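You operate a simulated robot arm through the tools that you are given. There is no shell and no other tool. Be economical: measure what you need, move in short steps, check, and stop when the job is done.

The job below is to be done with a simulated robot arm. You get a single attempt, and the scene is never put back.

## Task
Measure rice and lentils into the small red pot, then add water.
Fine: two scoops of rice, one of lentils, water from the tall jug to the line, each jar's own lid back on, scoop and jug back. Set down upright: brass scoop, tall glass jug.

It is judged by the outcome, as a careful person would: the job done as asked, and still so three seconds after it is handed in. It fails if anything else is knocked over, pushed out of place, dropped, spilled or broken. A push-on lid holds only when it is set on centred and level and pressed home; a screw cap is set on level and turned clockwise until tight.

## Robot
A 6-joint arm with a two-finger parallel gripper, fixed in place. Base frame: the origin is at the foot of the arm, x ahead of it, y to its left, z up; the work surface is at about z = 900. Readings come in mm, degrees, newtons and seconds.
With the tool pointing down near the work surface it reaches from about 460 to 880 mm from the base axis. Its first joint turns from -115.0 to 115.0 degrees. Payload 4.2 kg.
The TCP is the grasp point between the finger pads, 23 mm short of the fingertips. In the tool frame z runs along the fingers and y along their closing line. The gripper opens to 94 mm. The fingers are 38 mm wide and 10 mm thick; the gripper's body (54 by 96 mm) begins 39 mm behind the TCP.
Orientation is that of the tool frame in the base frame, as [roll, pitch, yaw] about the fixed x, y, z axes, in that order (R = Rz(yaw) Ry(pitch) Rx(roll)). With the fingers straight down and closing along the base's y, the tool's x points along the base's -x, its y along +y and its z along -z.

## Interface
- The arm moves only by the tool move_arm. Its argument "targets" is a list of rows, each a list of 3 entries, a list of its own where there are three numbers: the turn, a rotation vector about the tool's x, y, z in units of 45 degrees (1.0 is 45 degrees), then the shift along the tool's x, y, z in units of 200 mm (1.0 is 200 mm), then the closure in counts, from 0 (fully open) to 255 (shut). In form: [[[rx, ry, rz], [dx, dy, dz], claw], ...]. A call has 1 to 10 rows; each row is the pose to reach, as a shift and turn from the pose commanded when the call began, along the tool's axes at that moment. A call with a number of a shift or a turn outside -1 to 1 is refused whole. Rows are played at 5 a second. More than 50 mm and 8.6 degrees between two rows, or a gripper value outside its range, and nothing of the call is played. Where a pose cannot be reached the arm comes as near as it can. A force on the tool above 40 N (or 10 N above the force at the start of the call, whichever is more), or a blocked arm, ends the call early, and 0.2 s more pass. Each finger travels about 108 mm/s and halts on what it meets, pressing with about 43 N; the grip force reading is that of the motor and also rises with nothing between the fingers. The clock runs only during rows and for 0.2 s after the last one: add rows that repeat a pose to give the fingers time. It gives the time, the measured TCP pose, the force on the tool (base axes), the opening and the grip force at its end, in the units of the frame above (readings bear some noise), with the torque about the TCP (base axes, N m) and any sound that the robot's microphone picked up.
- Cameras (640 x 400 px; columns grow to the right, rows downward): "scene" is fixed at [48.7, -657.6, 1707.2]; the picture's right is [0.75, -0.67, 0.00], its down [-0.37, -0.42, -0.83] and it looks along [0.55, 0.62, -0.56] (base axes); focal length 316 px, centre (320, 200). "wrist" rides on the gripper at [86, 16, -75] in the tool frame; the picture's right is [-0.18, 0.98, 0.00], its down [-0.58, -0.11, -0.81] and it looks along [-0.79, -0.15, 0.59] (tool axes); focal length 243 px, centre (320, 200). There is no depth. A picture from a camera that has moved, and an enlarged one, comes with that camera's place and axes in the base frame and with its lens. The place of the scene camera against the robot may be out by one fixed shift of up to 25 mm in any direction.
- grab_frame(camera): a new picture of that camera. No time passes.
- raise_lower(by): slides the trunk up (or, below 0, down) by that many mm; the arm rides with it, the base frame stays. It gives what a move gives, with no picture.
- zoom(camera, box): a new picture of the part [left, top, right, bottom] of that camera's present view, enlarged. No time passes.
- close_job(): hands the job in; it is judged then, once.

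Work in short steps. Places have to be worked out from the pictures, the camera data and where the tool is seen: move nearer, look again, correct. Check each grasp and each placing, and mend what went wrong. You have 120 turns and 68 pictures in all, those below and enlarged ones among them. Open the gripper and draw the arm clear of the work before you hand the job in, unless the task says otherwise.

The tools are called by a JSON object that holds its "name" and its "arguments". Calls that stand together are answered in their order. move_arm: Moves the arm, as the interface text tells. Its arguments: {"type":"object","properties":{"targets":{"type":"array","items":{"type":"array"}}},"required":["targets"]} The other tools are called the same way: raise_lower (by) slides the trunk up or down; grab_frame (camera) takes a picture; zoom (camera, box) takes an enlarged picture of a part of a camera's view; close_job () hands the job in.

At the start:

```text
time: 0.0
position: [577.2, -176.1, 1378.2]
tool_rot: [-180.0, 0.0, 180.0]
force: [0.0, 0.0, 0.0]
torque: [0.02, 0.0, -0.03]
finger_gap: 94.0
grip_force: 0.0
trunk travel left (down, up): [-825.0, 165.0]
```

scene: 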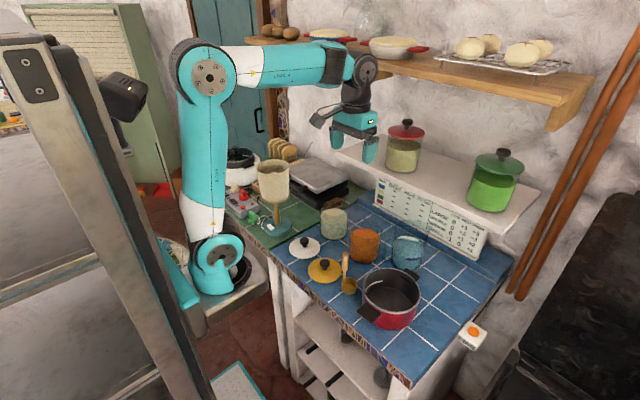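
wrist: 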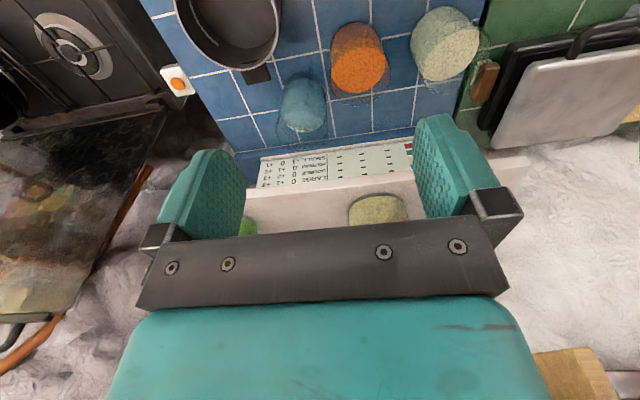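

The scene shows the pot, jars without lids (rice and orange lentils), lids, a brass scoop and a jug on the blue tiles. I zoom in for detail.

{"name": "zoom", "arguments": {"camera": "scene", "box": [260, 190, 480, 340]}}

{"name": "zoom", "arguments": {"camera": "scene", "box": [350, 110, 550, 260]}}

{"name": "zoom", "arguments": {"camera": "wrist", "box": [160, 0, 500, 215]}}

```text
2.67 times, centred on (370, 265) of scene
camera zoom: at [48.7, -657.6, 1707.2], right [0.75, -0.67, 0.0], down [-0.37, -0.42, -0.83], along [0.55, 0.62, -0.56], focal length 842 px, centre (187, 27)
```

zoom: 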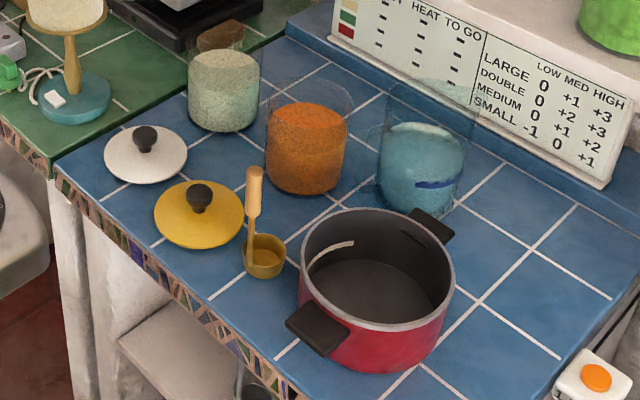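

```text
2.67 times, centred on (450, 185) of scene
camera zoom: at [48.7, -657.6, 1707.2], right [0.75, -0.67, 0.0], down [-0.37, -0.42, -0.83], along [0.55, 0.62, -0.56], focal length 842 px, centre (-27, 240)
```

zoom: 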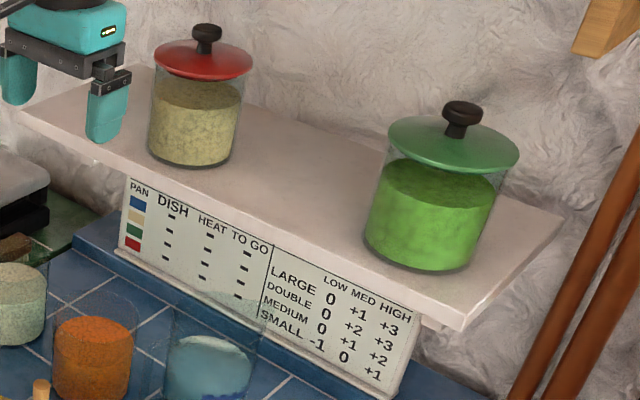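

```text
1.86 times, centred on (330, 108) of wrist
camera zoom: at [489.4, -161.1, 1452.0], right [0.18, 0.98, 0.0], down [0.58, -0.11, 0.81], along [0.79, -0.15, -0.59], focal length 451 px, centre (301, 372)
```

zoom: 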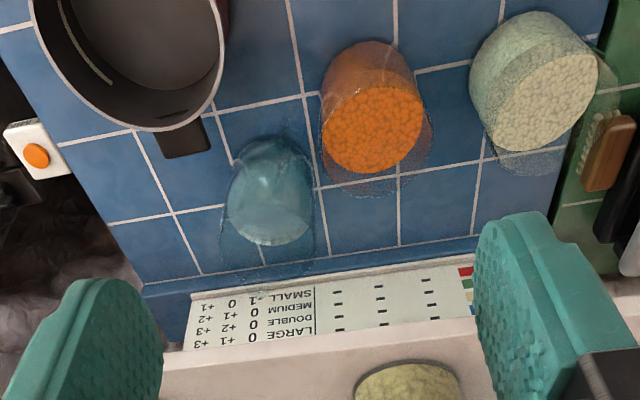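

The tall jug sits behind the pot, and the lentil jar reads about (720,-132). I tilt the camera steeper and lower it for a better look.

{"name": "move_arm", "arguments": {"targets": [[[0, 0.17, 0], [0, 0, 0.15], 0], [[0, 0.34, 0], [0, 0, 0.3], 0], [[0, 0.5, 0], [0, 0, 0.45], 0], [[0, 0.667, 0], [0, 0, 0.6], 0], [[0, 0.667, 0], [0, 0, 0.6], 0]]}}

{"name": "grab_frame", "arguments": {"camera": "wrist"}}

{"name": "zoom", "arguments": {"camera": "wrist", "box": [180, 0, 500, 200]}}

```text
time: 1.2
position: [576.5, -178.3, 1255.5]
tool_rot: [180.0, -30.1, 180.0]
force: [0.5, -1.1, 0.6]
torque: [0.0, -0.02, 0.0]
finger_gap: 94.1
grip_force: 0.0
trunk travel left (down, up): [-825.0, 165.0]
```

```text
62 pictures are left
camera wrist: at [538.1, -163.0, 1363.5], right [0.16, 0.98, -0.09], down [0.91, -0.11, 0.41], along [0.39, -0.15, -0.91], focal length 243 px, centre (320, 200)
```

wrist: 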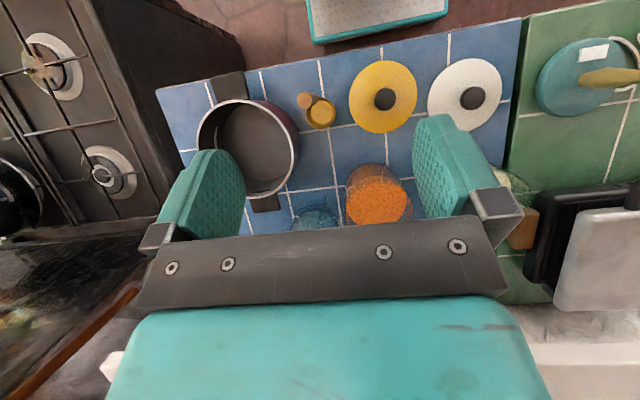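

```text
2.00 times, centred on (340, 100) of wrist
camera zoom: at [538.1, -163.0, 1363.5], right [0.16, 0.98, -0.09], down [0.91, -0.11, 0.41], along [0.39, -0.15, -0.91], focal length 485 px, centre (280, 400)
```

zoom: 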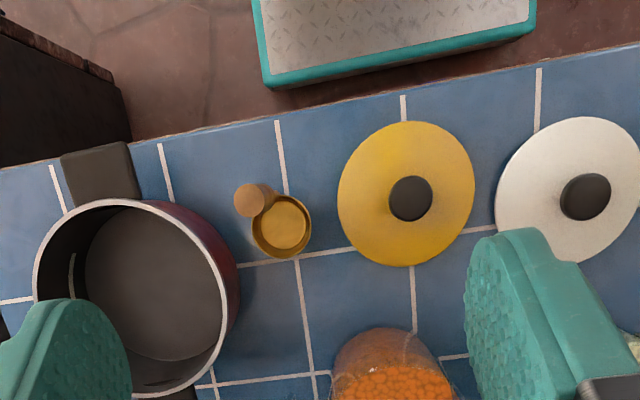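

Scoop bowl is about (562,-207) with its handle at about (539,-210); lids' knobs about (559,-101) and (579,29). I level the tool back and go lower to look at jars and jug.

{"name": "move_arm", "arguments": {"targets": [[[0, -0.17, 0], [0.005, -0.025, 0.11], 0], [[0, -0.34, 0], [0.01, -0.05, 0.22], 0], [[0, -0.5, 0], [0.015, -0.075, 0.33], 0], [[0, -0.667, 0], [0.015, -0.1, 0.443], 0], [[0, -0.667, 0], [0.015, -0.1, 0.443], 0]]}}

{"name": "grab_frame", "arguments": {"camera": "wrist"}}

{"name": "zoom", "arguments": {"camera": "wrist", "box": [200, 40, 440, 190]}}

```text
time: 2.4
position: [529.7, -197.2, 1179.1]
tool_rot: [179.9, 0.0, 179.9]
force: [-0.2, -0.1, 0.2]
torque: [0.03, -0.01, -0.01]
finger_gap: 94.2
grip_force: 0.1
trunk travel left (down, up): [-825.0, 165.0]
```

```text
60 pictures are left
camera wrist: at [442.8, -181.8, 1254.8], right [0.19, 0.98, 0.0], down [0.58, -0.11, 0.81], along [0.79, -0.15, -0.59], focal length 243 px, centre (320, 200)
```

wrist: 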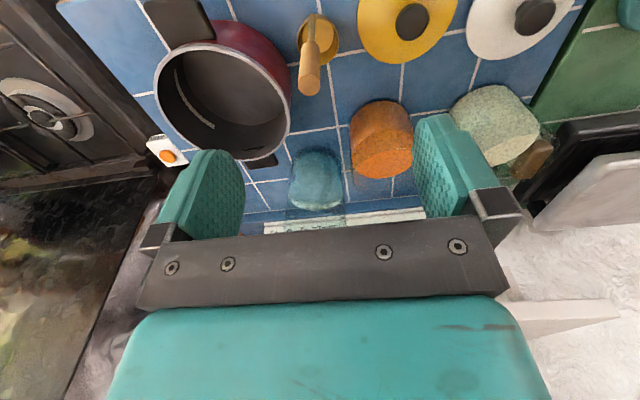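

```text
2.67 times, centred on (320, 115) of wrist
camera zoom: at [442.8, -181.8, 1254.8], right [0.19, 0.98, 0.0], down [0.58, -0.11, 0.81], along [0.79, -0.15, -0.59], focal length 647 px, centre (320, 427)
```

zoom: 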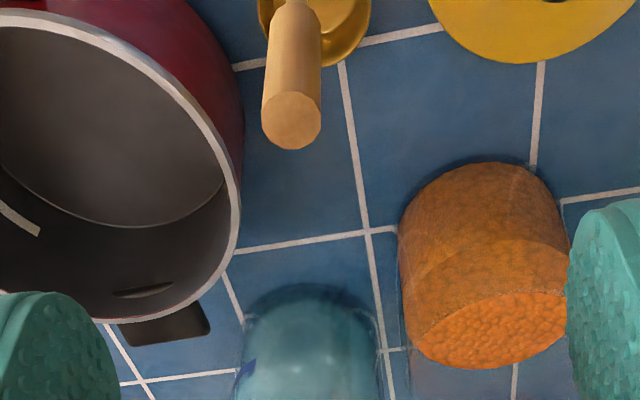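

I need a side view of the jug and jars, so I tilt the tool forward and back off a bit.

{"name": "move_arm", "arguments": {"targets": [[[0, -0.17, 0], [0.05, 0.015, 0.06], 0], [[0, -0.34, 0], [0.1, 0.03, 0.12], 0], [[0, -0.5, 0], [0.15, 0.045, 0.18], 0], [[0, -0.667, 0], [0.2, 0.06, 0.245], 0], [[0, -0.667, 0], [0.2, 0.06, 0.245], 0]]}}

{"name": "grab_frame", "arguments": {"camera": "wrist"}}

{"name": "zoom", "arguments": {"camera": "wrist", "box": [200, 80, 440, 230]}}

```text
time: 3.6
position: [543.9, -212.8, 1149.5]
tool_rot: [-180.0, 30.1, 179.9]
force: [-0.1, -0.6, -1.1]
torque: [0.03, 0.0, 0.0]
finger_gap: 93.8
grip_force: 0.0
out of reach, approached as far as the arm can: row 3, 4, 5
trunk travel left (down, up): [-825.0, 165.0]
```

```text
58 pictures are left
camera wrist: at [430.6, -197.8, 1171.1], right [0.16, 0.98, 0.09], down [0.1, -0.11, 0.99], along [0.98, -0.15, -0.11], focal length 243 px, centre (320, 200)
```

wrist: 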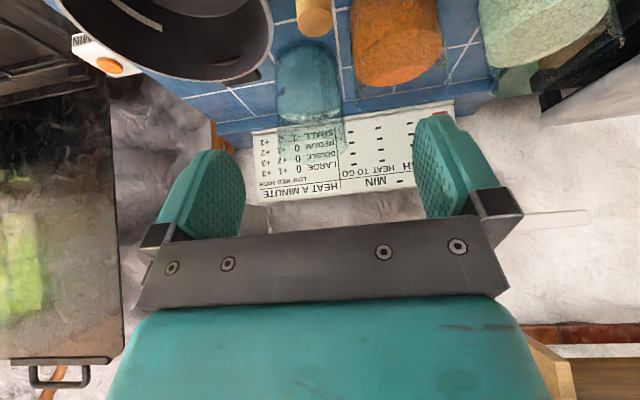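

```text
2.67 times, centred on (320, 155) of wrist
camera zoom: at [430.6, -197.8, 1171.1], right [0.16, 0.98, 0.09], down [0.1, -0.11, 0.99], along [0.98, -0.15, -0.11], focal length 647 px, centre (320, 320)
```

zoom: 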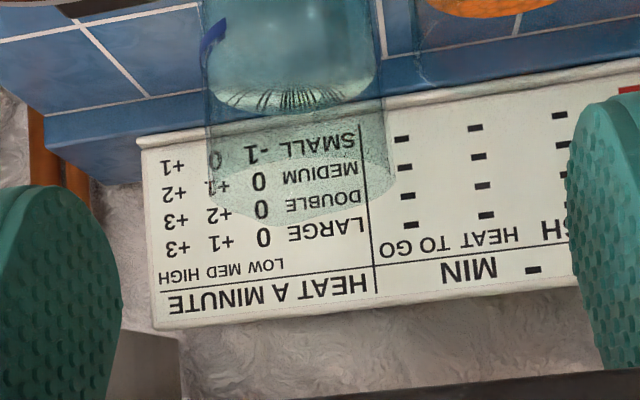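

The jug looks like a handleless cylinder about 87 mm wide, straddling the gripper's limit. I go left and lower over the lids for a side view.

{"name": "move_arm", "arguments": {"targets": [[[0.044, 0, 0.077], [0.005, 0.15, 0.1], 0], [[0.089, 0, 0.154], [0.01, 0.3, 0.2], 0], [[0.133, 0, 0.231], [0.015, 0.46, 0.3], 0], [[0.178, 0, 0.308], [0.02, 0.61, 0.4], 0], [[0.222, 0, 0.385], [0.025, 0.765, 0.505], 0], [[0.222, 0, 0.385], [0.025, 0.765, 0.505], 0]]}}

{"name": "grab_frame", "arguments": {"camera": "wrist"}}

```text
time: 5.0
position: [590.1, -57.4, 1061.9]
tool_rot: [-180.0, 29.9, 159.9]
force: [0.7, -0.4, 0.1]
torque: [-0.03, 0.01, 0.02]
finger_gap: 94.0
grip_force: 0.1
out of reach, approached as far as the arm can: row 1, 2, 3
trunk travel left (down, up): [-825.0, 165.0]
```

```text
56 pictures are left
camera wrist: at [489.8, -3.9, 1083.4], right [0.49, 0.87, 0.09], down [0.06, -0.14, 0.99], along [0.87, -0.48, -0.12], focal length 243 px, centre (320, 200)
```

wrist: 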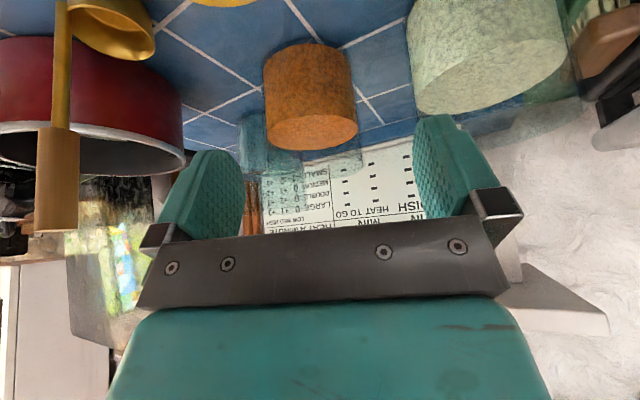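

The lentil jar hides half of the jug; I shift right to y=-140 to clear it.

{"name": "move_arm", "arguments": {"targets": [[[0, 0, 0], [-0.075, -0.2, -0.014], 0], [[0, 0, 0], [-0.152, -0.4, -0.028], 0], [[0, 0, 0], [-0.152, -0.4, -0.028], 0]]}}

{"name": "zoom", "arguments": {"camera": "wrist", "box": [160, 40, 480, 240]}}

```text
time: 5.8
position: [581.3, -139.6, 1080.5]
tool_rot: [180.0, 30.1, 160.0]
force: [0.3, -0.1, 0.4]
torque: [-0.02, -0.02, -0.02]
finger_gap: 94.1
grip_force: 0.0
trunk travel left (down, up): [-825.0, 165.0]
```

```text
2.00 times, centred on (320, 140) of wrist
camera zoom: at [481.1, -87.1, 1102.3], right [0.49, 0.87, 0.09], down [0.06, -0.14, 0.99], along [0.87, -0.48, -0.12], focal length 485 px, centre (320, 320)
```

zoom: 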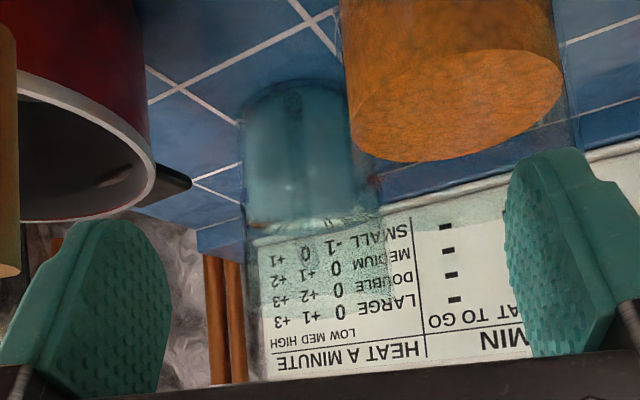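

Zooming on the jug's faint rim.

{"name": "zoom", "arguments": {"camera": "wrist", "box": [265, 70, 385, 235]}}

{"name": "zoom", "arguments": {"camera": "scene", "box": [370, 210, 450, 290]}}

```text
2.42 times, centred on (325, 152) of wrist
camera zoom: at [481.1, -87.1, 1102.3], right [0.49, 0.87, 0.09], down [0.06, -0.14, 0.99], along [0.87, -0.48, -0.12], focal length 588 px, centre (308, 315)
```

zoom: 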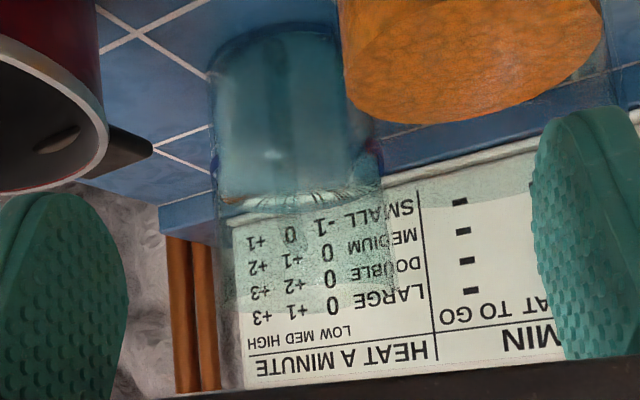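

```text
5.00 times, centred on (410, 250) of scene
camera zoom: at [48.7, -657.6, 1707.2], right [0.75, -0.67, 0.0], down [-0.37, -0.42, -0.83], along [0.55, 0.62, -0.56], focal length 1579 px, centre (-130, -50)
```

zoom: 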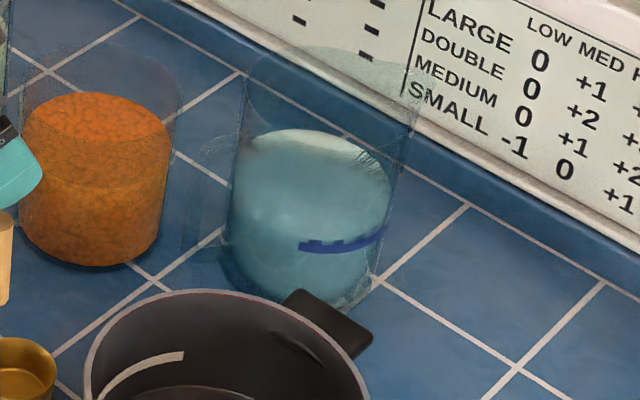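

Triangulating scene and wrist views puts the jug farther, near (810,-260), about 108 mm wide, with a glass handle on its left side in the scene view. I rise and move over for a view from above to find that handle.

{"name": "move_arm", "arguments": {"targets": [[[-0.074, 0, -0.128], [-0.2, -0.03, -0.1], 0], [[-0.148, 0, -0.257], [-0.42, -0.065, -0.2], 0], [[-0.222, 0, -0.385], [-0.695, -0.1, -0.29], 0], [[-0.222, 0, -0.385], [-0.695, -0.1, -0.29], 0]]}}

```text
refused: row 3 steps farther than a row can; nothing moved
```

{"name": "move_arm", "arguments": {"targets": [[[-0.055, 0, -0.096], [-0.174, -0.025, -0.075], 0], [[-0.11, 0, -0.192], [-0.348, -0.05, -0.15], 0], [[-0.166, 0, -0.288], [-0.522, -0.075, -0.22], 0], [[-0.222, 0, -0.385], [-0.695, -0.1, -0.29], 0]]}}

```text
time: 6.8
position: [661.8, -189.7, 1202.4]
tool_rot: [179.9, 30.0, 180.0]
force: [-0.4, -0.1, -0.5]
torque: [-0.01, 0.0, 0.01]
finger_gap: 94.2
grip_force: 0.1
trunk travel left (down, up): [-825.0, 165.0]
```

Now level the tool at about (740,-230,1250).

{"name": "move_arm", "arguments": {"targets": [[[0, 0.17, 0], [-0.12, -0.05, 0], 0], [[0, 0.34, 0], [-0.24, -0.1, 0], 0], [[0, 0.5, 0], [-0.36, -0.15, -0.01], 0], [[0, 0.667, 0], [-0.47, -0.2, -0.015], 0], [[0, 0.667, 0], [-0.47, -0.2, -0.015], 0]]}}

{"name": "zoom", "arguments": {"camera": "wrist", "box": [180, 0, 500, 200]}}

```text
time: 8.0
position: [744.1, -228.5, 1250.8]
tool_rot: [-180.0, 0.0, 180.0]
force: [-0.1, -0.1, 0.1]
torque: [-0.01, -0.01, -0.02]
finger_gap: 93.8
grip_force: 0.1
trunk travel left (down, up): [-825.0, 165.0]
```

```text
2.00 times, centred on (340, 100) of wrist
camera zoom: at [656.9, -213.6, 1325.3], right [0.18, 0.98, 0.0], down [0.58, -0.11, 0.81], along [0.79, -0.15, -0.59], focal length 485 px, centre (280, 400)
```

zoom: 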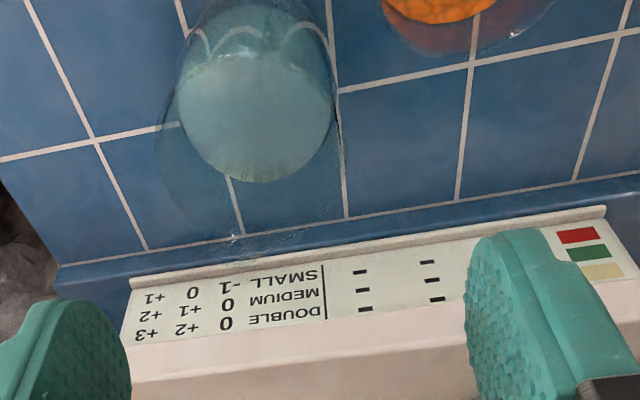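

The jug's body, water and rim are visible, but the handle side is cut off. I tilt the camera down more and pull back a bit.

{"name": "move_arm", "arguments": {"targets": [[[0, 0.17, 0], [0.1, 0.0, 0], 0], [[0, 0.34, 0], [0.2, 0.0, 0], 0], [[0, 0.34, 0], [0.2, 0.0, 0], 0]]}}

{"name": "zoom", "arguments": {"camera": "wrist", "box": [180, 0, 500, 200]}}

```text
time: 8.8
position: [704.7, -231.2, 1250.7]
tool_rot: [179.9, -15.4, 180.0]
force: [-0.3, 0.3, 0.0]
torque: [0.01, 0.01, -0.05]
finger_gap: 94.1
grip_force: 0.1
trunk travel left (down, up): [-825.0, 165.0]
```

```text
2.00 times, centred on (340, 100) of wrist
camera zoom: at [639.5, -215.1, 1345.4], right [0.18, 0.98, -0.05], down [0.77, -0.11, 0.62], along [0.61, -0.15, -0.78], focal length 485 px, centre (280, 400)
```

zoom: 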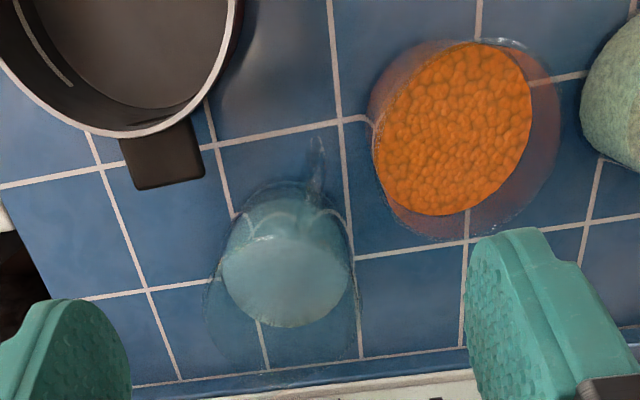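

The handle is visible at the robot-facing side of the jug. I zoom in on it.

{"name": "zoom", "arguments": {"camera": "wrist", "box": [270, 55, 370, 195]}}

{"name": "zoom", "arguments": {"camera": "scene", "box": [380, 220, 430, 280]}}

```text
2.86 times, centred on (320, 125) of wrist
camera zoom: at [639.5, -215.1, 1345.4], right [0.18, 0.98, -0.05], down [0.77, -0.11, 0.62], along [0.61, -0.15, -0.78], focal length 693 px, centre (320, 414)
```

zoom: 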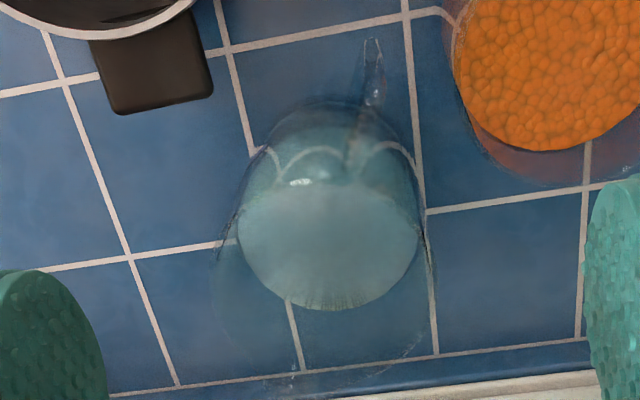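

```text
6.67 times, centred on (405, 250) of scene
camera zoom: at [48.7, -657.6, 1707.2], right [0.75, -0.67, 0.0], down [-0.37, -0.42, -0.83], along [0.55, 0.62, -0.56], focal length 2106 px, centre (-247, -133)
```

zoom: 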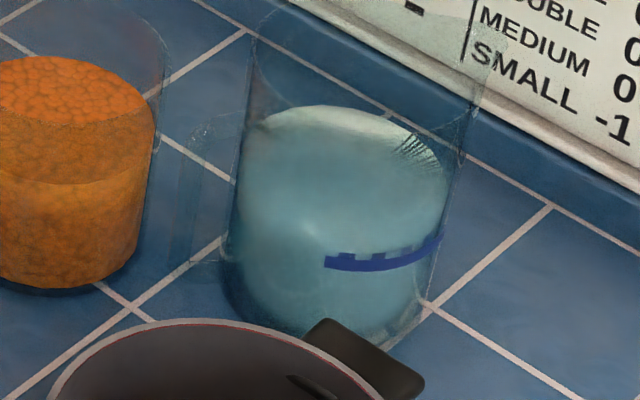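

Readings agree: jug centre ≈(806,-258), rim z≈1058, water surface z≈980, handle bar facing the robot at ≈(722,-225). First the scoop: I move level above it, planning to turn the tool 180° about the vertical so the bowl side suits pouring.

{"name": "move_arm", "arguments": {"targets": [[[0, -0.085, 0], [0.2, 0.026, 0.054], 0], [[0, -0.17, 0], [0.4, 0.052, 0.108], 0], [[0, -0.255, 0], [0.6, 0.08, 0.16], 0], [[0, -0.34, 0], [0.8, 0.1, 0.215], 0], [[0, -0.34, 0], [0.8, 0.1, 0.215], 0]]}}

{"name": "move_arm", "arguments": {"targets": [[[0, 0, 0.17], [0, 0, 0], 0], [[0, 0, 0.34], [0, 0, 0], 0], [[0, 0, 0.51], [0, 0, 0], 0], [[0, 0, 0.68], [0, 0, 0], 0], [[0, 0, 0.85], [0, 0, 0], 0], [[0, 0, 1.0], [0, 0, 0], 0], [[0, 0, 1.0], [0, 0, 0], 0]]}}

{"name": "move_arm", "arguments": {"targets": [[[0, 0, 0.17], [0, 0, 0], 0], [[0, 0, 0.34], [0, 0, 0], 0], [[0, 0, 0.51], [0, 0, 0], 0], [[0, 0, 0.68], [0, 0, 0], 0], [[0, 0, 0.85], [0, 0, 0], 0], [[0, 0, 1.0], [0, 0, 0], 0], [[0, 0, 1.0], [0, 0, 0], 0]]}}

{"name": "move_arm", "arguments": {"targets": [[[0, 0, 0.17], [0, 0, 0], 0], [[0, 0, 0.34], [0, 0, 0], 0], [[0, 0, 0.51], [0, 0, 0], 0], [[0, 0, 0.68], [0, 0, 0], 0], [[0, 0, 0.85], [0, 0, 0], 0], [[0, 0, 1.0], [0, 0, 0], 0], [[0, 0, 1.0], [0, 0, 0], 0]]}}

{"name": "move_arm", "arguments": {"targets": [[[0, 0, 0.17], [0, 0, 0], 0], [[0, 0, 0.34], [0, 0, 0], 0], [[0, 0, 0.51], [0, 0, 0], 0], [[0, 0, 0.68], [0, 0, 0], 0], [[0, 0, 0.85], [0, 0, 0], 0], [[0, 0, 1.0], [0, 0, 0], 0], [[0, 0, 1.0], [0, 0, 0], 0]]}}

```text
time: 10.0
position: [535.5, -209.6, 1249.5]
tool_rot: [180.0, 0.1, 180.0]
force: [0.5, 1.3, -0.1]
torque: [-0.02, 0.02, 0.01]
finger_gap: 94.1
grip_force: 0.0
trunk travel left (down, up): [-825.0, 165.0]
```

```text
time: 11.6
position: [537.1, -210.9, 1252.0]
tool_rot: [180.0, 0.0, 134.8]
force: [0.3, 0.8, -0.3]
torque: [-0.02, 0.02, 0.0]
finger_gap: 93.9
grip_force: 0.1
trunk travel left (down, up): [-825.0, 165.0]
```

```text
time: 13.2
position: [536.7, -211.5, 1253.1]
tool_rot: [180.0, 0.0, 89.9]
force: [-0.5, 0.6, 0.7]
torque: [0.0, 0.0, -0.04]
finger_gap: 94.1
grip_force: 0.1
trunk travel left (down, up): [-825.0, 165.0]
```

```text
time: 14.8
position: [534.9, -212.1, 1253.2]
tool_rot: [179.9, 0.0, 44.8]
force: [-0.5, 0.5, 0.1]
torque: [0.03, 0.01, 0.02]
finger_gap: 94.0
grip_force: 0.1
trunk travel left (down, up): [-825.0, 165.0]
```

```text
time: 16.4
position: [536.7, -211.4, 1251.7]
tool_rot: [-180.0, 0.0, -0.1]
force: [-0.6, -0.8, 0.0]
torque: [0.01, 0.03, 0.01]
finger_gap: 94.2
grip_force: 0.0
trunk travel left (down, up): [-825.0, 165.0]
```

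Full half-turn is reachable. Now look at the scoop from this side.

{"name": "grab_frame", "arguments": {"camera": "wrist"}}

```text
48 pictures are left
camera wrist: at [622.9, -227.8, 1326.7], right [-0.19, -0.98, 0.0], down [-0.58, 0.11, 0.81], along [-0.79, 0.15, -0.59], focal length 243 px, centre (320, 200)
```

wrist: 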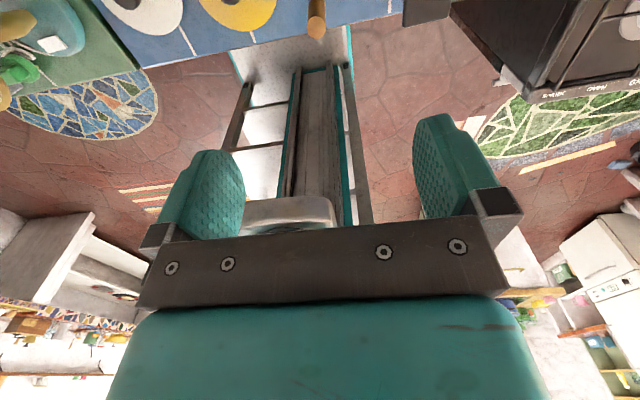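

Handle top computes to (540,-209), nearly under the TCP. I descend to z≈1110 with a 20° lean so fingers point toward the bowl side.

{"name": "move_arm", "arguments": {"targets": [[[0, 0.11, 0], [0.004, -0.003, 0.17], 0], [[0, 0.22, 0], [0.008, -0.006, 0.35], 0], [[0, 0.33, 0], [0.012, -0.009, 0.53], 0], [[0, 0.444, 0], [0.015, -0.011, 0.705], 0], [[0, 0.444, 0], [0.015, -0.011, 0.705], 0]]}}

{"name": "grab_frame", "arguments": {"camera": "wrist"}}

```text
time: 17.6
position: [542.1, -210.7, 1107.3]
tool_rot: [-180.0, -19.9, 0.0]
force: [-0.3, 0.3, -0.1]
torque: [0.02, -0.03, 0.02]
finger_gap: 93.8
grip_force: 0.0
trunk travel left (down, up): [-825.0, 165.0]
```

```text
47 pictures are left
camera wrist: at [596.6, -227.0, 1208.7], right [-0.17, -0.98, -0.06], down [-0.82, 0.11, 0.56], along [-0.54, 0.15, -0.83], focal length 243 px, centre (320, 200)
```

wrist: 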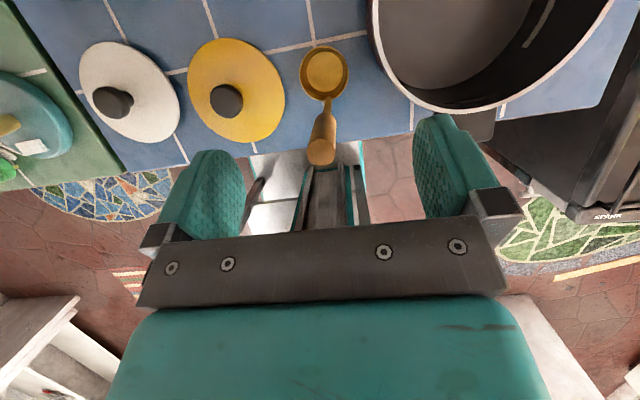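

The handle is centred between the fingers. I descend 69 mm straight down to TCP z≈1038 and close.

{"name": "move_arm", "arguments": {"targets": [[[0, 0, 0], [-0.066, 0, 0.16], 0], [[0, 0, 0], [-0.132, 0, 0.32], 0], [[0, 0, 0], [-0.132, 0, 0.32], 0], [[0, 0, 0], [-0.132, 0, 0.32], 120], [[0, 0, 0], [-0.132, 0, 0.32], 170], [[0, 0, 0], [-0.132, 0, 0.32], 255], [[0, 0, 0], [-0.132, 0, 0.32], 255], [[0, 0, 0], [-0.132, 0, 0.32], 255]]}}

{"name": "grab_frame", "arguments": {"camera": "wrist"}}

```text
time: 19.4
position: [537.9, -210.7, 1037.9]
tool_rot: [179.9, -20.0, 0.1]
force: [0.8, 0.2, 0.6]
torque: [0.0, 0.06, -0.02]
finger_gap: 17.3
grip_force: 43.3
trunk travel left (down, up): [-825.0, 165.0]
```

```text
46 pictures are left
camera wrist: at [593.5, -226.5, 1138.4], right [-0.17, -0.98, -0.06], down [-0.82, 0.11, 0.56], along [-0.54, 0.15, -0.83], focal length 243 px, centre (320, 200)
```

wrist: 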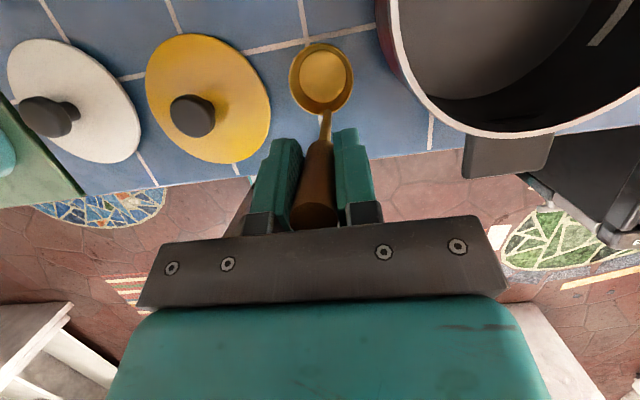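

Grasp confirmed (17.3 mm on the handle). I lift 170 mm straight up and turn the tool back 45° at a time about the vertical.

{"name": "move_arm", "arguments": {"targets": [[[0, 0, 0], [0.07, 0, -0.2], 255], [[0, 0, 0], [0.145, 0, -0.4], 255], [[0, 0, 0], [0.22, 0, -0.6], 255], [[0, 0, 0], [0.29, 0, -0.8], 255], [[0, 0, 0], [0.29, 0, -0.8], 255]]}}

{"name": "move_arm", "arguments": {"targets": [[[0.057, 0, -0.157], [0, 0, 0], 255], [[0.114, 0, -0.313], [0, 0, 0], 255], [[0.171, 0, -0.47], [0, 0, 0], 255], [[0.228, 0, -0.627], [0, 0, 0], 255], [[0.285, 0, -0.783], [0, 0, 0], 255], [[0.342, 0, -0.94], [0, 0, 0], 255], [[0.342, 0, -0.94], [0, 0, 0], 255]]}}

{"name": "move_arm", "arguments": {"targets": [[[0.057, 0, -0.157], [0, 0, 0], 255], [[0.114, 0, -0.313], [0, 0, 0], 255], [[0.171, 0, -0.47], [0, 0, 0], 255], [[0.228, 0, -0.627], [0, 0, 0], 255], [[0.285, 0, -0.783], [0, 0, 0], 255], [[0.342, 0, -0.94], [0, 0, 0], 255], [[0.342, 0, -0.94], [0, 0, 0], 255]]}}

{"name": "move_arm", "arguments": {"targets": [[[0.057, 0, -0.157], [0, 0, 0], 255], [[0.114, 0, -0.313], [0, 0, 0], 255], [[0.171, 0, -0.47], [0, 0, 0], 255], [[0.228, 0, -0.627], [0, 0, 0], 255], [[0.285, 0, -0.783], [0, 0, 0], 255], [[0.342, 0, -0.94], [0, 0, 0], 255], [[0.342, 0, -0.94], [0, 0, 0], 255]]}}

{"name": "move_arm", "arguments": {"targets": [[[0.057, 0, -0.157], [0, 0, 0], 255], [[0.114, 0, -0.313], [0, 0, 0], 255], [[0.171, 0, -0.47], [0, 0, 0], 255], [[0.228, 0, -0.627], [0, 0, 0], 255], [[0.285, 0, -0.783], [0, 0, 0], 255], [[0.342, 0, -0.94], [0, 0, 0], 255], [[0.342, 0, -0.94], [0, 0, 0], 255]]}}

{"name": "grab_frame", "arguments": {"camera": "scene"}}

```text
time: 20.6
position: [535.4, -209.3, 1212.4]
tool_rot: [179.9, -20.0, -0.2]
force: [0.0, 0.5, -1.3]
torque: [0.01, 0.02, -0.05]
finger_gap: 17.4
grip_force: 42.9
trunk travel left (down, up): [-825.0, 165.0]
```

```text
time: 22.2
position: [537.0, -208.5, 1212.1]
tool_rot: [-180.0, -19.9, 45.0]
force: [-0.6, 0.5, -1.2]
torque: [-0.04, 0.01, 0.02]
finger_gap: 17.3
grip_force: 43.2
trunk travel left (down, up): [-825.0, 165.0]
```

```text
time: 23.8
position: [537.3, -208.7, 1212.1]
tool_rot: [-179.9, -20.0, 90.1]
force: [-0.6, 0.8, -1.6]
torque: [-0.04, -0.02, -0.01]
finger_gap: 17.4
grip_force: 42.7
trunk travel left (down, up): [-825.0, 165.0]
```

```text
time: 25.4
position: [537.7, -210.1, 1212.1]
tool_rot: [-179.9, -20.0, 135.2]
force: [1.1, -0.6, -1.5]
torque: [-0.02, -0.02, -0.01]
finger_gap: 17.3
grip_force: 42.7
trunk travel left (down, up): [-825.0, 165.0]
```

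```text
time: 27.0
position: [538.1, -209.5, 1210.8]
tool_rot: [180.0, -20.0, -179.9]
force: [0.3, -0.6, -1.2]
torque: [0.02, -0.01, -0.01]
finger_gap: 17.3
grip_force: 43.2
trunk travel left (down, up): [-825.0, 165.0]
```

```text
45 pictures are left
```

scene: 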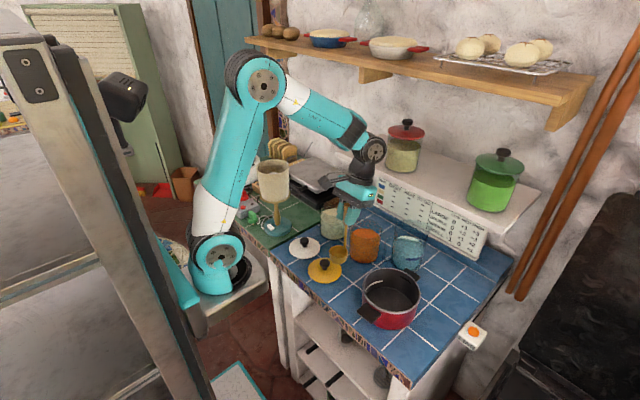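

Scoop is held level (weight ≈1.3 N), bowl now on the robot side. While it is empty I rehearse the pour over the pot: first move above it.

{"name": "move_arm", "arguments": {"targets": [[[0, 0, 0], [-0.124, -0.158, 0.022], 255], [[0, 0, 0], [-0.248, -0.315, 0.045], 255], [[0, 0, 0], [-0.372, -0.473, 0.068], 255], [[0, 0, 0], [-0.495, -0.63, 0.09], 255], [[0, 0, 0], [-0.495, -0.63, 0.09], 255]]}}

{"name": "grab_frame", "arguments": {"camera": "wrist"}}

{"name": "zoom", "arguments": {"camera": "scene", "box": [270, 150, 470, 350]}}

```text
time: 28.2
position: [627.4, -334.8, 1163.5]
tool_rot: [-180.0, -20.0, 180.0]
force: [-0.4, 0.3, -2.5]
torque: [0.01, -0.02, 0.01]
finger_gap: 17.4
grip_force: 42.7
trunk travel left (down, up): [-825.0, 165.0]
```

```text
44 pictures are left
camera wrist: at [570.7, -318.3, 1262.3], right [0.17, 0.98, -0.06], down [0.82, -0.11, 0.56], along [0.54, -0.15, -0.83], focal length 243 px, centre (320, 200)
```

wrist: 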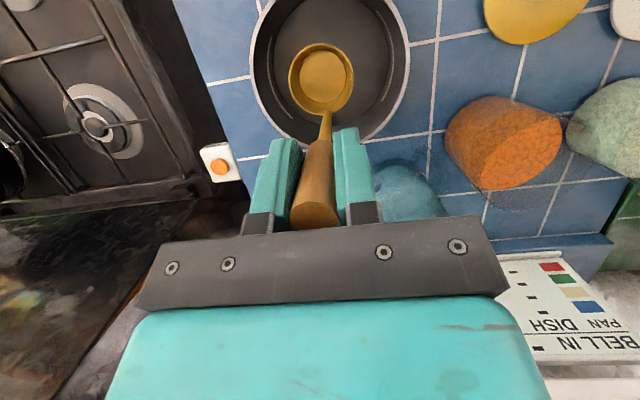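

```text
2.00 times, centred on (370, 250) of scene
camera zoom: at [48.7, -657.6, 1707.2], right [0.75, -0.67, 0.0], down [-0.37, -0.42, -0.83], along [0.55, 0.62, -0.56], focal length 632 px, centre (220, 100)
```

zoom: 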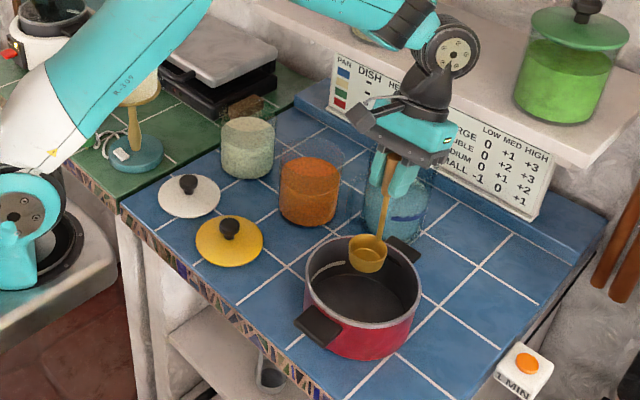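

Bowl is centred over the pot (pot centre ≈(596,-336)). I rehearse the tilt in three 45/45/35° steps.

{"name": "move_arm", "arguments": {"targets": [[[0, -0.167, 0], [0.025, 0, 0.046], 255], [[0, -0.333, 0], [0.05, 0, 0.091], 255], [[0, -0.5, 0], [0.075, 0, 0.137], 255], [[0, -0.667, 0], [0.1, 0, 0.182], 255], [[0, -0.833, 0], [0.125, 0, 0.228], 255], [[0, -1.0, 0], [0.15, 0, 0.273], 255], [[0, -1.0, 0], [0.15, 0, 0.273], 255]]}}

{"name": "move_arm", "arguments": {"targets": [[[0, -0.167, 0], [0.05, 0, 0.014], 255], [[0, -0.333, 0], [0.1, 0, 0.029], 255], [[0, -0.5, 0], [0.15, 0, 0.043], 255], [[0, -0.667, 0], [0.2, 0, 0.057], 255], [[0, -0.833, 0], [0.25, 0, 0.072], 255], [[0, -1.0, 0], [0.3, 0, 0.086], 255], [[0, -1.0, 0], [0.3, 0, 0.086], 255]]}}

```text
time: 29.8
position: [577.2, -334.1, 1120.1]
tool_rot: [-180.0, 25.1, -179.9]
force: [0.4, 0.0, -2.4]
torque: [0.01, 0.06, 0.03]
finger_gap: 17.4
grip_force: 43.4
trunk travel left (down, up): [-825.0, 165.0]
```

```text
time: 31.4
position: [529.4, -335.7, 1079.7]
tool_rot: [-180.0, 70.0, -180.0]
force: [0.2, -0.2, -0.9]
torque: [-0.01, 0.13, 0.0]
finger_gap: 17.5
grip_force: 43.2
trunk travel left (down, up): [-825.0, 165.0]
```

Fine so far; the last 35°.

{"name": "move_arm", "arguments": {"targets": [[[0, -0.16, 0], [0.044, 0, -0.023], 255], [[0, -0.32, 0], [0.088, 0, -0.045], 255], [[0, -0.48, 0], [0.13, 0, -0.068], 255], [[0, -0.63, 0], [0.175, 0, -0.09], 255], [[0, -0.778, 0], [0.217, 0, -0.113], 255], [[0, -0.778, 0], [0.217, 0, -0.113], 255]]}}

{"name": "zoom", "arguments": {"camera": "scene", "box": [270, 150, 470, 350]}}

```text
time: 32.8
position: [420.0, -284.7, 1046.3]
tool_rot: [-0.1, 75.0, -0.1]
force: [-0.2, -0.5, -1.0]
torque: [-0.02, 0.13, -0.02]
finger_gap: 17.2
grip_force: 43.0
out of reach, approached as far as the arm can: row 2, 3, 4, 5, 6
trunk travel left (down, up): [-825.0, 165.0]
```

```text
2.00 times, centred on (370, 250) of scene
camera zoom: at [48.7, -657.6, 1707.2], right [0.75, -0.67, 0.0], down [-0.37, -0.42, -0.83], along [0.55, 0.62, -0.56], focal length 632 px, centre (220, 100)
```

zoom: 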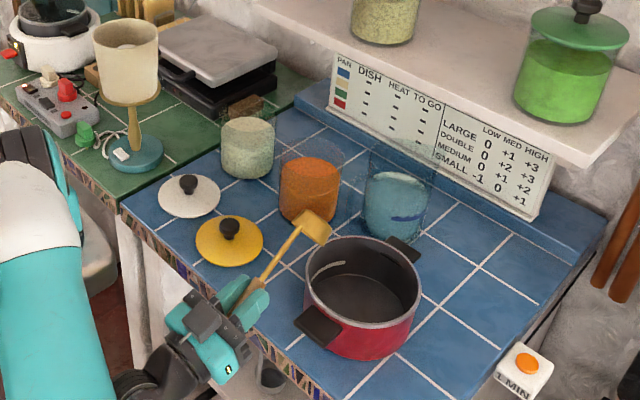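

The last step hit a reach/wrist limit and swung aside (nothing touched). A lower shoulder should free the wrist, so I raise the tool first and then lower the trunk, testing with the empty scoop.

{"name": "move_arm", "arguments": {"targets": [[[0, 0, 0], [-0.16, -0.05, 0.12], 255], [[0, 0, 0], [-0.33, -0.1, 0.24], 255], [[0, 0, 0], [-0.49, -0.15, 0.36], 255], [[0, 0, 0], [-0.65, -0.2, 0.48], 255], [[0, 0, 0], [-0.82, -0.25, 0.6], 255], [[0, 0, 0], [-0.82, -0.25, 0.6], 255]]}}

{"name": "raise_lower", "arguments": {"by": -190}}

```text
time: 34.2
position: [398.6, -309.5, 1102.9]
tool_rot: [0.0, 75.0, 0.2]
force: [0.2, -0.2, -1.0]
torque: [0.0, 0.14, 0.02]
finger_gap: 17.3
grip_force: 43.3
out of reach, approached as far as the arm can: row 1, 2, 3, 4, 5, 6
trunk travel left (down, up): [-825.0, 165.0]
```

```text
time: 36.3
position: [398.8, -308.7, 911.4]
tool_rot: [0.0, 75.0, 0.0]
force: [-0.1, -0.3, 7.8]
torque: [0.01, -0.97, -0.02]
finger_gap: 17.1
grip_force: 43.7
trunk travel left (down, up): [-635.0, 355.0]
```

The reach fell short and the scoop now presses on something (7.8 N). I raise the trunk back at once and look.

{"name": "raise_lower", "arguments": {"by": 190}}

{"name": "grab_frame", "arguments": {"camera": "scene"}}

{"name": "grab_frame", "arguments": {"camera": "wrist"}}

```text
time: 38.4
position: [397.3, -308.3, 1102.2]
tool_rot: [0.0, 75.1, 0.1]
force: [0.4, 0.0, -1.2]
torque: [-0.03, 0.13, 0.0]
finger_gap: 17.2
grip_force: 42.7
trunk travel left (down, up): [-825.0, 165.0]
```

```text
41 pictures are left
```

scene: 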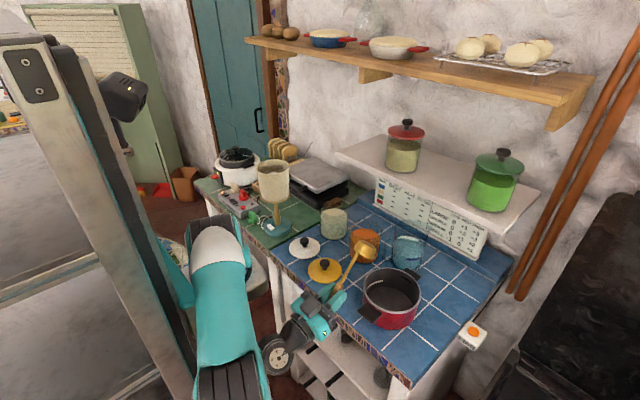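

```text
40 pictures are left
camera wrist: at [347.4, -293.0, 999.5], right [-0.05, 0.98, 0.18], down [-0.93, -0.11, 0.35], along [0.37, -0.15, 0.92], focal length 243 px, centre (320, 200)
```

wrist: 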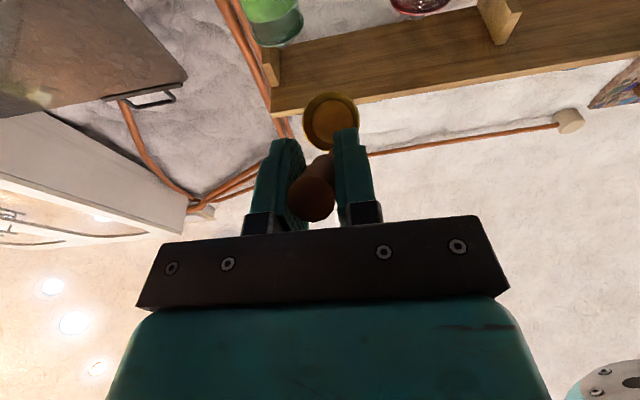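

No visible damage; the scoop pivoted about 18° in the pads (lean now ≈38°), which actually helps the pour since less tool tilt is needed. I retreat to the known-reachable pose over the pot.

{"name": "move_arm", "arguments": {"targets": [[[0, 0.16, 0], [0.016, -0.026, 0.131], 255], [[0, 0.32, 0], [0.032, -0.052, 0.262], 255], [[0, 0.48, 0], [0.048, -0.078, 0.393], 255], [[0, 0.64, 0], [0.066, -0.104, 0.524], 255], [[0, 0.8, 0], [0.083, -0.13, 0.655], 255], [[0, 0.8, 0], [0.083, -0.13, 0.655], 255]]}}

{"name": "zoom", "arguments": {"camera": "scene", "box": [270, 190, 470, 350]}}

```text
time: 39.8
position: [527.8, -336.8, 1119.3]
tool_rot: [180.0, 68.8, -179.9]
force: [1.3, 0.4, -1.5]
torque: [0.0, 0.15, -0.01]
finger_gap: 17.2
grip_force: 42.5
out of reach, approached as far as the arm can: row 1, 2, 3, 4
trunk travel left (down, up): [-825.0, 165.0]
```

```text
2.50 times, centred on (370, 270) of scene
camera zoom: at [48.7, -657.6, 1707.2], right [0.75, -0.67, 0.0], down [-0.37, -0.42, -0.83], along [0.55, 0.62, -0.56], focal length 790 px, centre (195, 25)
```

zoom: 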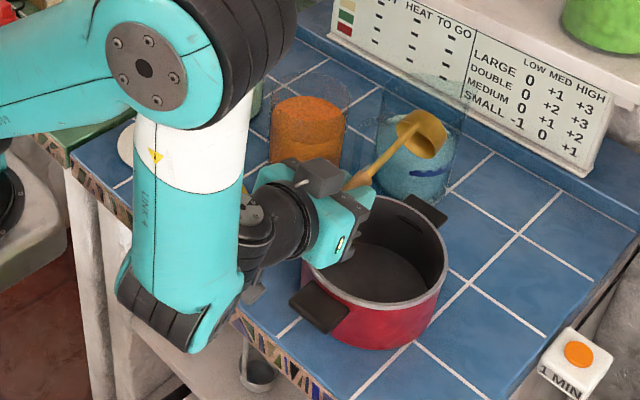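

The arm folds tightly at this heading, so I'll pour instead with the gripper on the pot's left side (tool heading -y). I pitch back up, then yaw -90° on the way to the rice jar.

{"name": "move_arm", "arguments": {"targets": [[[0, 0.167, 0], [-0.046, 0, 0.026], 255], [[0, 0.333, 0], [-0.093, 0, 0.052], 255], [[0, 0.5, 0], [-0.14, 0, 0.078], 255], [[0, 0.667, 0], [-0.186, 0, 0.103], 255], [[0, 0.833, 0], [-0.233, 0, 0.13], 255], [[0, 1.0, 0], [-0.28, 0, 0.155], 255], [[0, 1.0, 0], [-0.28, 0, 0.155], 255]]}}

{"name": "move_arm", "arguments": {"targets": [[[0, 0.167, 0], [-0.053, 0.025, -0.022], 255], [[0, 0.333, 0], [-0.107, 0.05, -0.043], 255], [[0, 0.5, 0], [-0.16, 0.075, -0.065], 255], [[0, 0.667, 0], [-0.213, 0.1, -0.087], 255], [[0, 0.833, 0], [-0.267, 0.125, -0.108], 255], [[0, 1.0, 0], [-0.32, 0.15, -0.13], 255], [[0, 1.0, 0], [-0.32, 0.15, -0.13], 255]]}}

{"name": "move_arm", "arguments": {"targets": [[[-0.06, 0, 0.156], [-0.034, 0.122, -0.04], 255], [[-0.119, 0, 0.311], [-0.068, 0.243, -0.08], 255], [[-0.179, 0, 0.467], [-0.101, 0.365, -0.12], 255], [[-0.239, 0, 0.623], [-0.135, 0.487, -0.16], 255], [[-0.298, 0, 0.778], [-0.17, 0.608, -0.2], 255], [[-0.358, 0, 0.934], [-0.203, 0.73, -0.238], 255], [[-0.358, 0, 0.934], [-0.203, 0.73, -0.238], 255]]}}

{"name": "move_arm", "arguments": {"targets": [[[-0.06, 0, 0.156], [0.058, 0.103, 0.022], 255], [[-0.119, 0, 0.311], [0.115, 0.207, 0.044], 255], [[-0.179, 0, 0.467], [0.173, 0.31, 0.066], 255], [[-0.239, 0, 0.623], [0.23, 0.413, 0.088], 255], [[-0.298, 0, 0.778], [0.288, 0.517, 0.11], 255], [[-0.358, 0, 0.934], [0.345, 0.62, 0.132], 255], [[-0.358, 0, 0.934], [0.345, 0.62, 0.132], 255]]}}

{"name": "grab_frame", "arguments": {"camera": "wrist"}}

```text
time: 41.4
position: [577.5, -334.6, 1161.7]
tool_rot: [179.9, 23.9, 180.0]
force: [-0.7, -0.4, -2.2]
torque: [0.01, 0.11, 0.0]
finger_gap: 17.6
grip_force: 43.5
trunk travel left (down, up): [-825.0, 165.0]
```

```text
time: 43.0
position: [625.8, -304.1, 1208.8]
tool_rot: [179.9, -21.1, -179.8]
force: [0.2, -0.8, -2.2]
torque: [-0.01, 0.02, 0.0]
finger_gap: 17.4
grip_force: 42.9
trunk travel left (down, up): [-825.0, 165.0]
```

```text
time: 44.6
position: [681.0, -159.2, 1240.3]
tool_rot: [180.0, -21.0, 135.0]
force: [0.6, -0.6, -0.9]
torque: [0.02, -0.03, 0.0]
finger_gap: 17.4
grip_force: 42.7
trunk travel left (down, up): [-825.0, 165.0]
```

```text
time: 46.2
position: [715.4, -19.9, 1242.3]
tool_rot: [-179.9, -21.0, 89.9]
force: [1.2, -0.7, -0.2]
torque: [0.0, -0.02, 0.02]
finger_gap: 17.3
grip_force: 42.6
trunk travel left (down, up): [-825.0, 165.0]
```

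```text
38 pictures are left
camera wrist: at [732.6, 34.2, 1342.4], right [0.98, -0.17, -0.07], down [-0.11, -0.83, 0.55], along [-0.15, -0.53, -0.84], focal length 243 px, centre (320, 200)
```

wrist: 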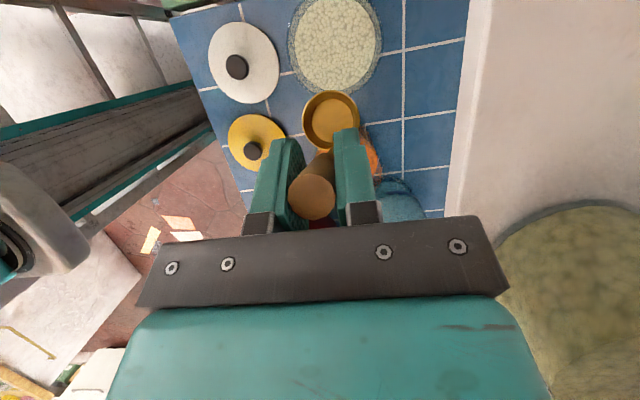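

Rice jar centre computes to ≈(725,33), the bowl sits about 97 mm below the TCP. I go above the jar to check alignment.

{"name": "move_arm", "arguments": {"targets": [[[0, -0.03, 0], [0.033, 0.015, 0.19], 255], [[0, -0.067, 0], [0.067, 0.03, 0.385], 255], [[0, -0.067, 0], [0.067, 0.03, 0.385], 255]]}}

{"name": "zoom", "arguments": {"camera": "wrist", "box": [200, 0, 440, 240]}}

{"name": "zoom", "arguments": {"camera": "scene", "box": [280, 170, 400, 270]}}

```text
time: 47.0
position: [722.7, 19.3, 1173.3]
tool_rot: [180.0, -17.8, 90.1]
force: [0.0, 0.5, -1.9]
torque: [0.01, -0.01, -0.02]
finger_gap: 17.4
grip_force: 42.9
trunk travel left (down, up): [-825.0, 165.0]
```

```text
1.67 times, centred on (320, 120) of wrist
camera zoom: at [737.1, 78.3, 1271.7], right [0.98, -0.18, -0.06], down [-0.11, -0.8, 0.59], along [-0.15, -0.57, -0.81], focal length 404 px, centre (320, 333)
```

zoom: 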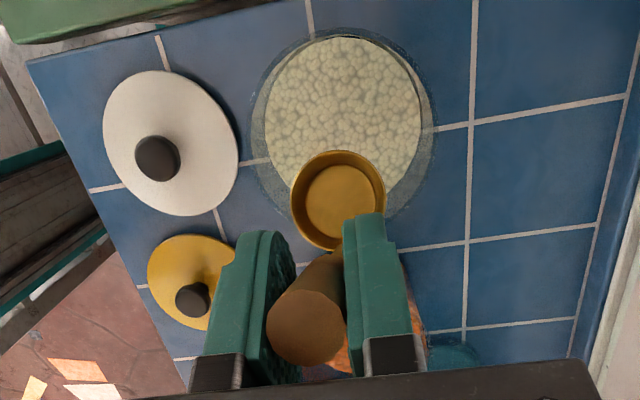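

```text
4.00 times, centred on (340, 220) of scene
camera zoom: at [48.7, -657.6, 1707.2], right [0.75, -0.67, 0.0], down [-0.37, -0.42, -0.83], along [0.55, 0.62, -0.56], focal length 1264 px, centre (240, 120)
```

zoom: 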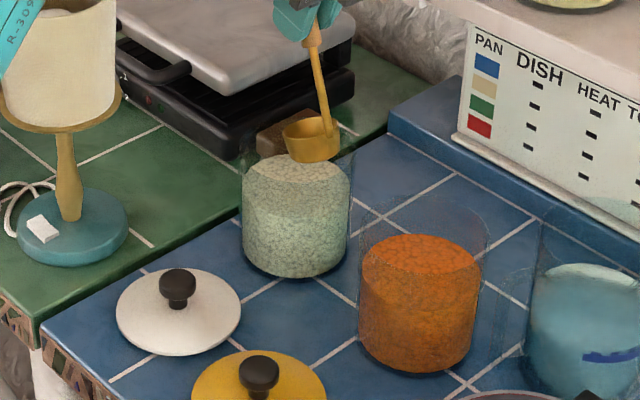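

Rice jar centre refines to ≈(728,40), rim z≈1025. I shift 19 mm in +y and plunge the tilted bowl into the rice.

{"name": "move_arm", "arguments": {"targets": [[[0, 0, 0], [0.09, 0.015, 0.03], 255], [[0, 0, 0], [0.028, 0.015, 0.22], 255], [[0, 0, 0], [-0.033, 0.015, 0.41], 255], [[0, 0, 0], [-0.092, 0.015, 0.59], 255], [[0, 0, 0], [-0.092, 0.015, 0.59], 255]]}}

{"name": "zoom", "arguments": {"camera": "wrist", "box": [200, 0, 440, 240]}}

```text
time: 48.2
position: [723.5, 37.0, 1055.2]
tool_rot: [-180.0, -18.0, 90.0]
force: [0.0, -0.2, -0.1]
torque: [-0.01, 0.07, -0.03]
finger_gap: 17.6
grip_force: 43.4
trunk travel left (down, up): [-825.0, 165.0]
```

```text
1.67 times, centred on (320, 120) of wrist
camera zoom: at [739.3, 97.1, 1152.9], right [0.98, -0.17, -0.06], down [-0.11, -0.8, 0.59], along [-0.15, -0.57, -0.81], focal length 404 px, centre (320, 333)
```

zoom: 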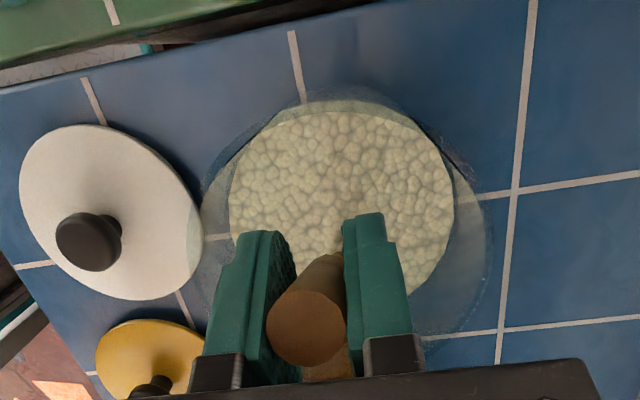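

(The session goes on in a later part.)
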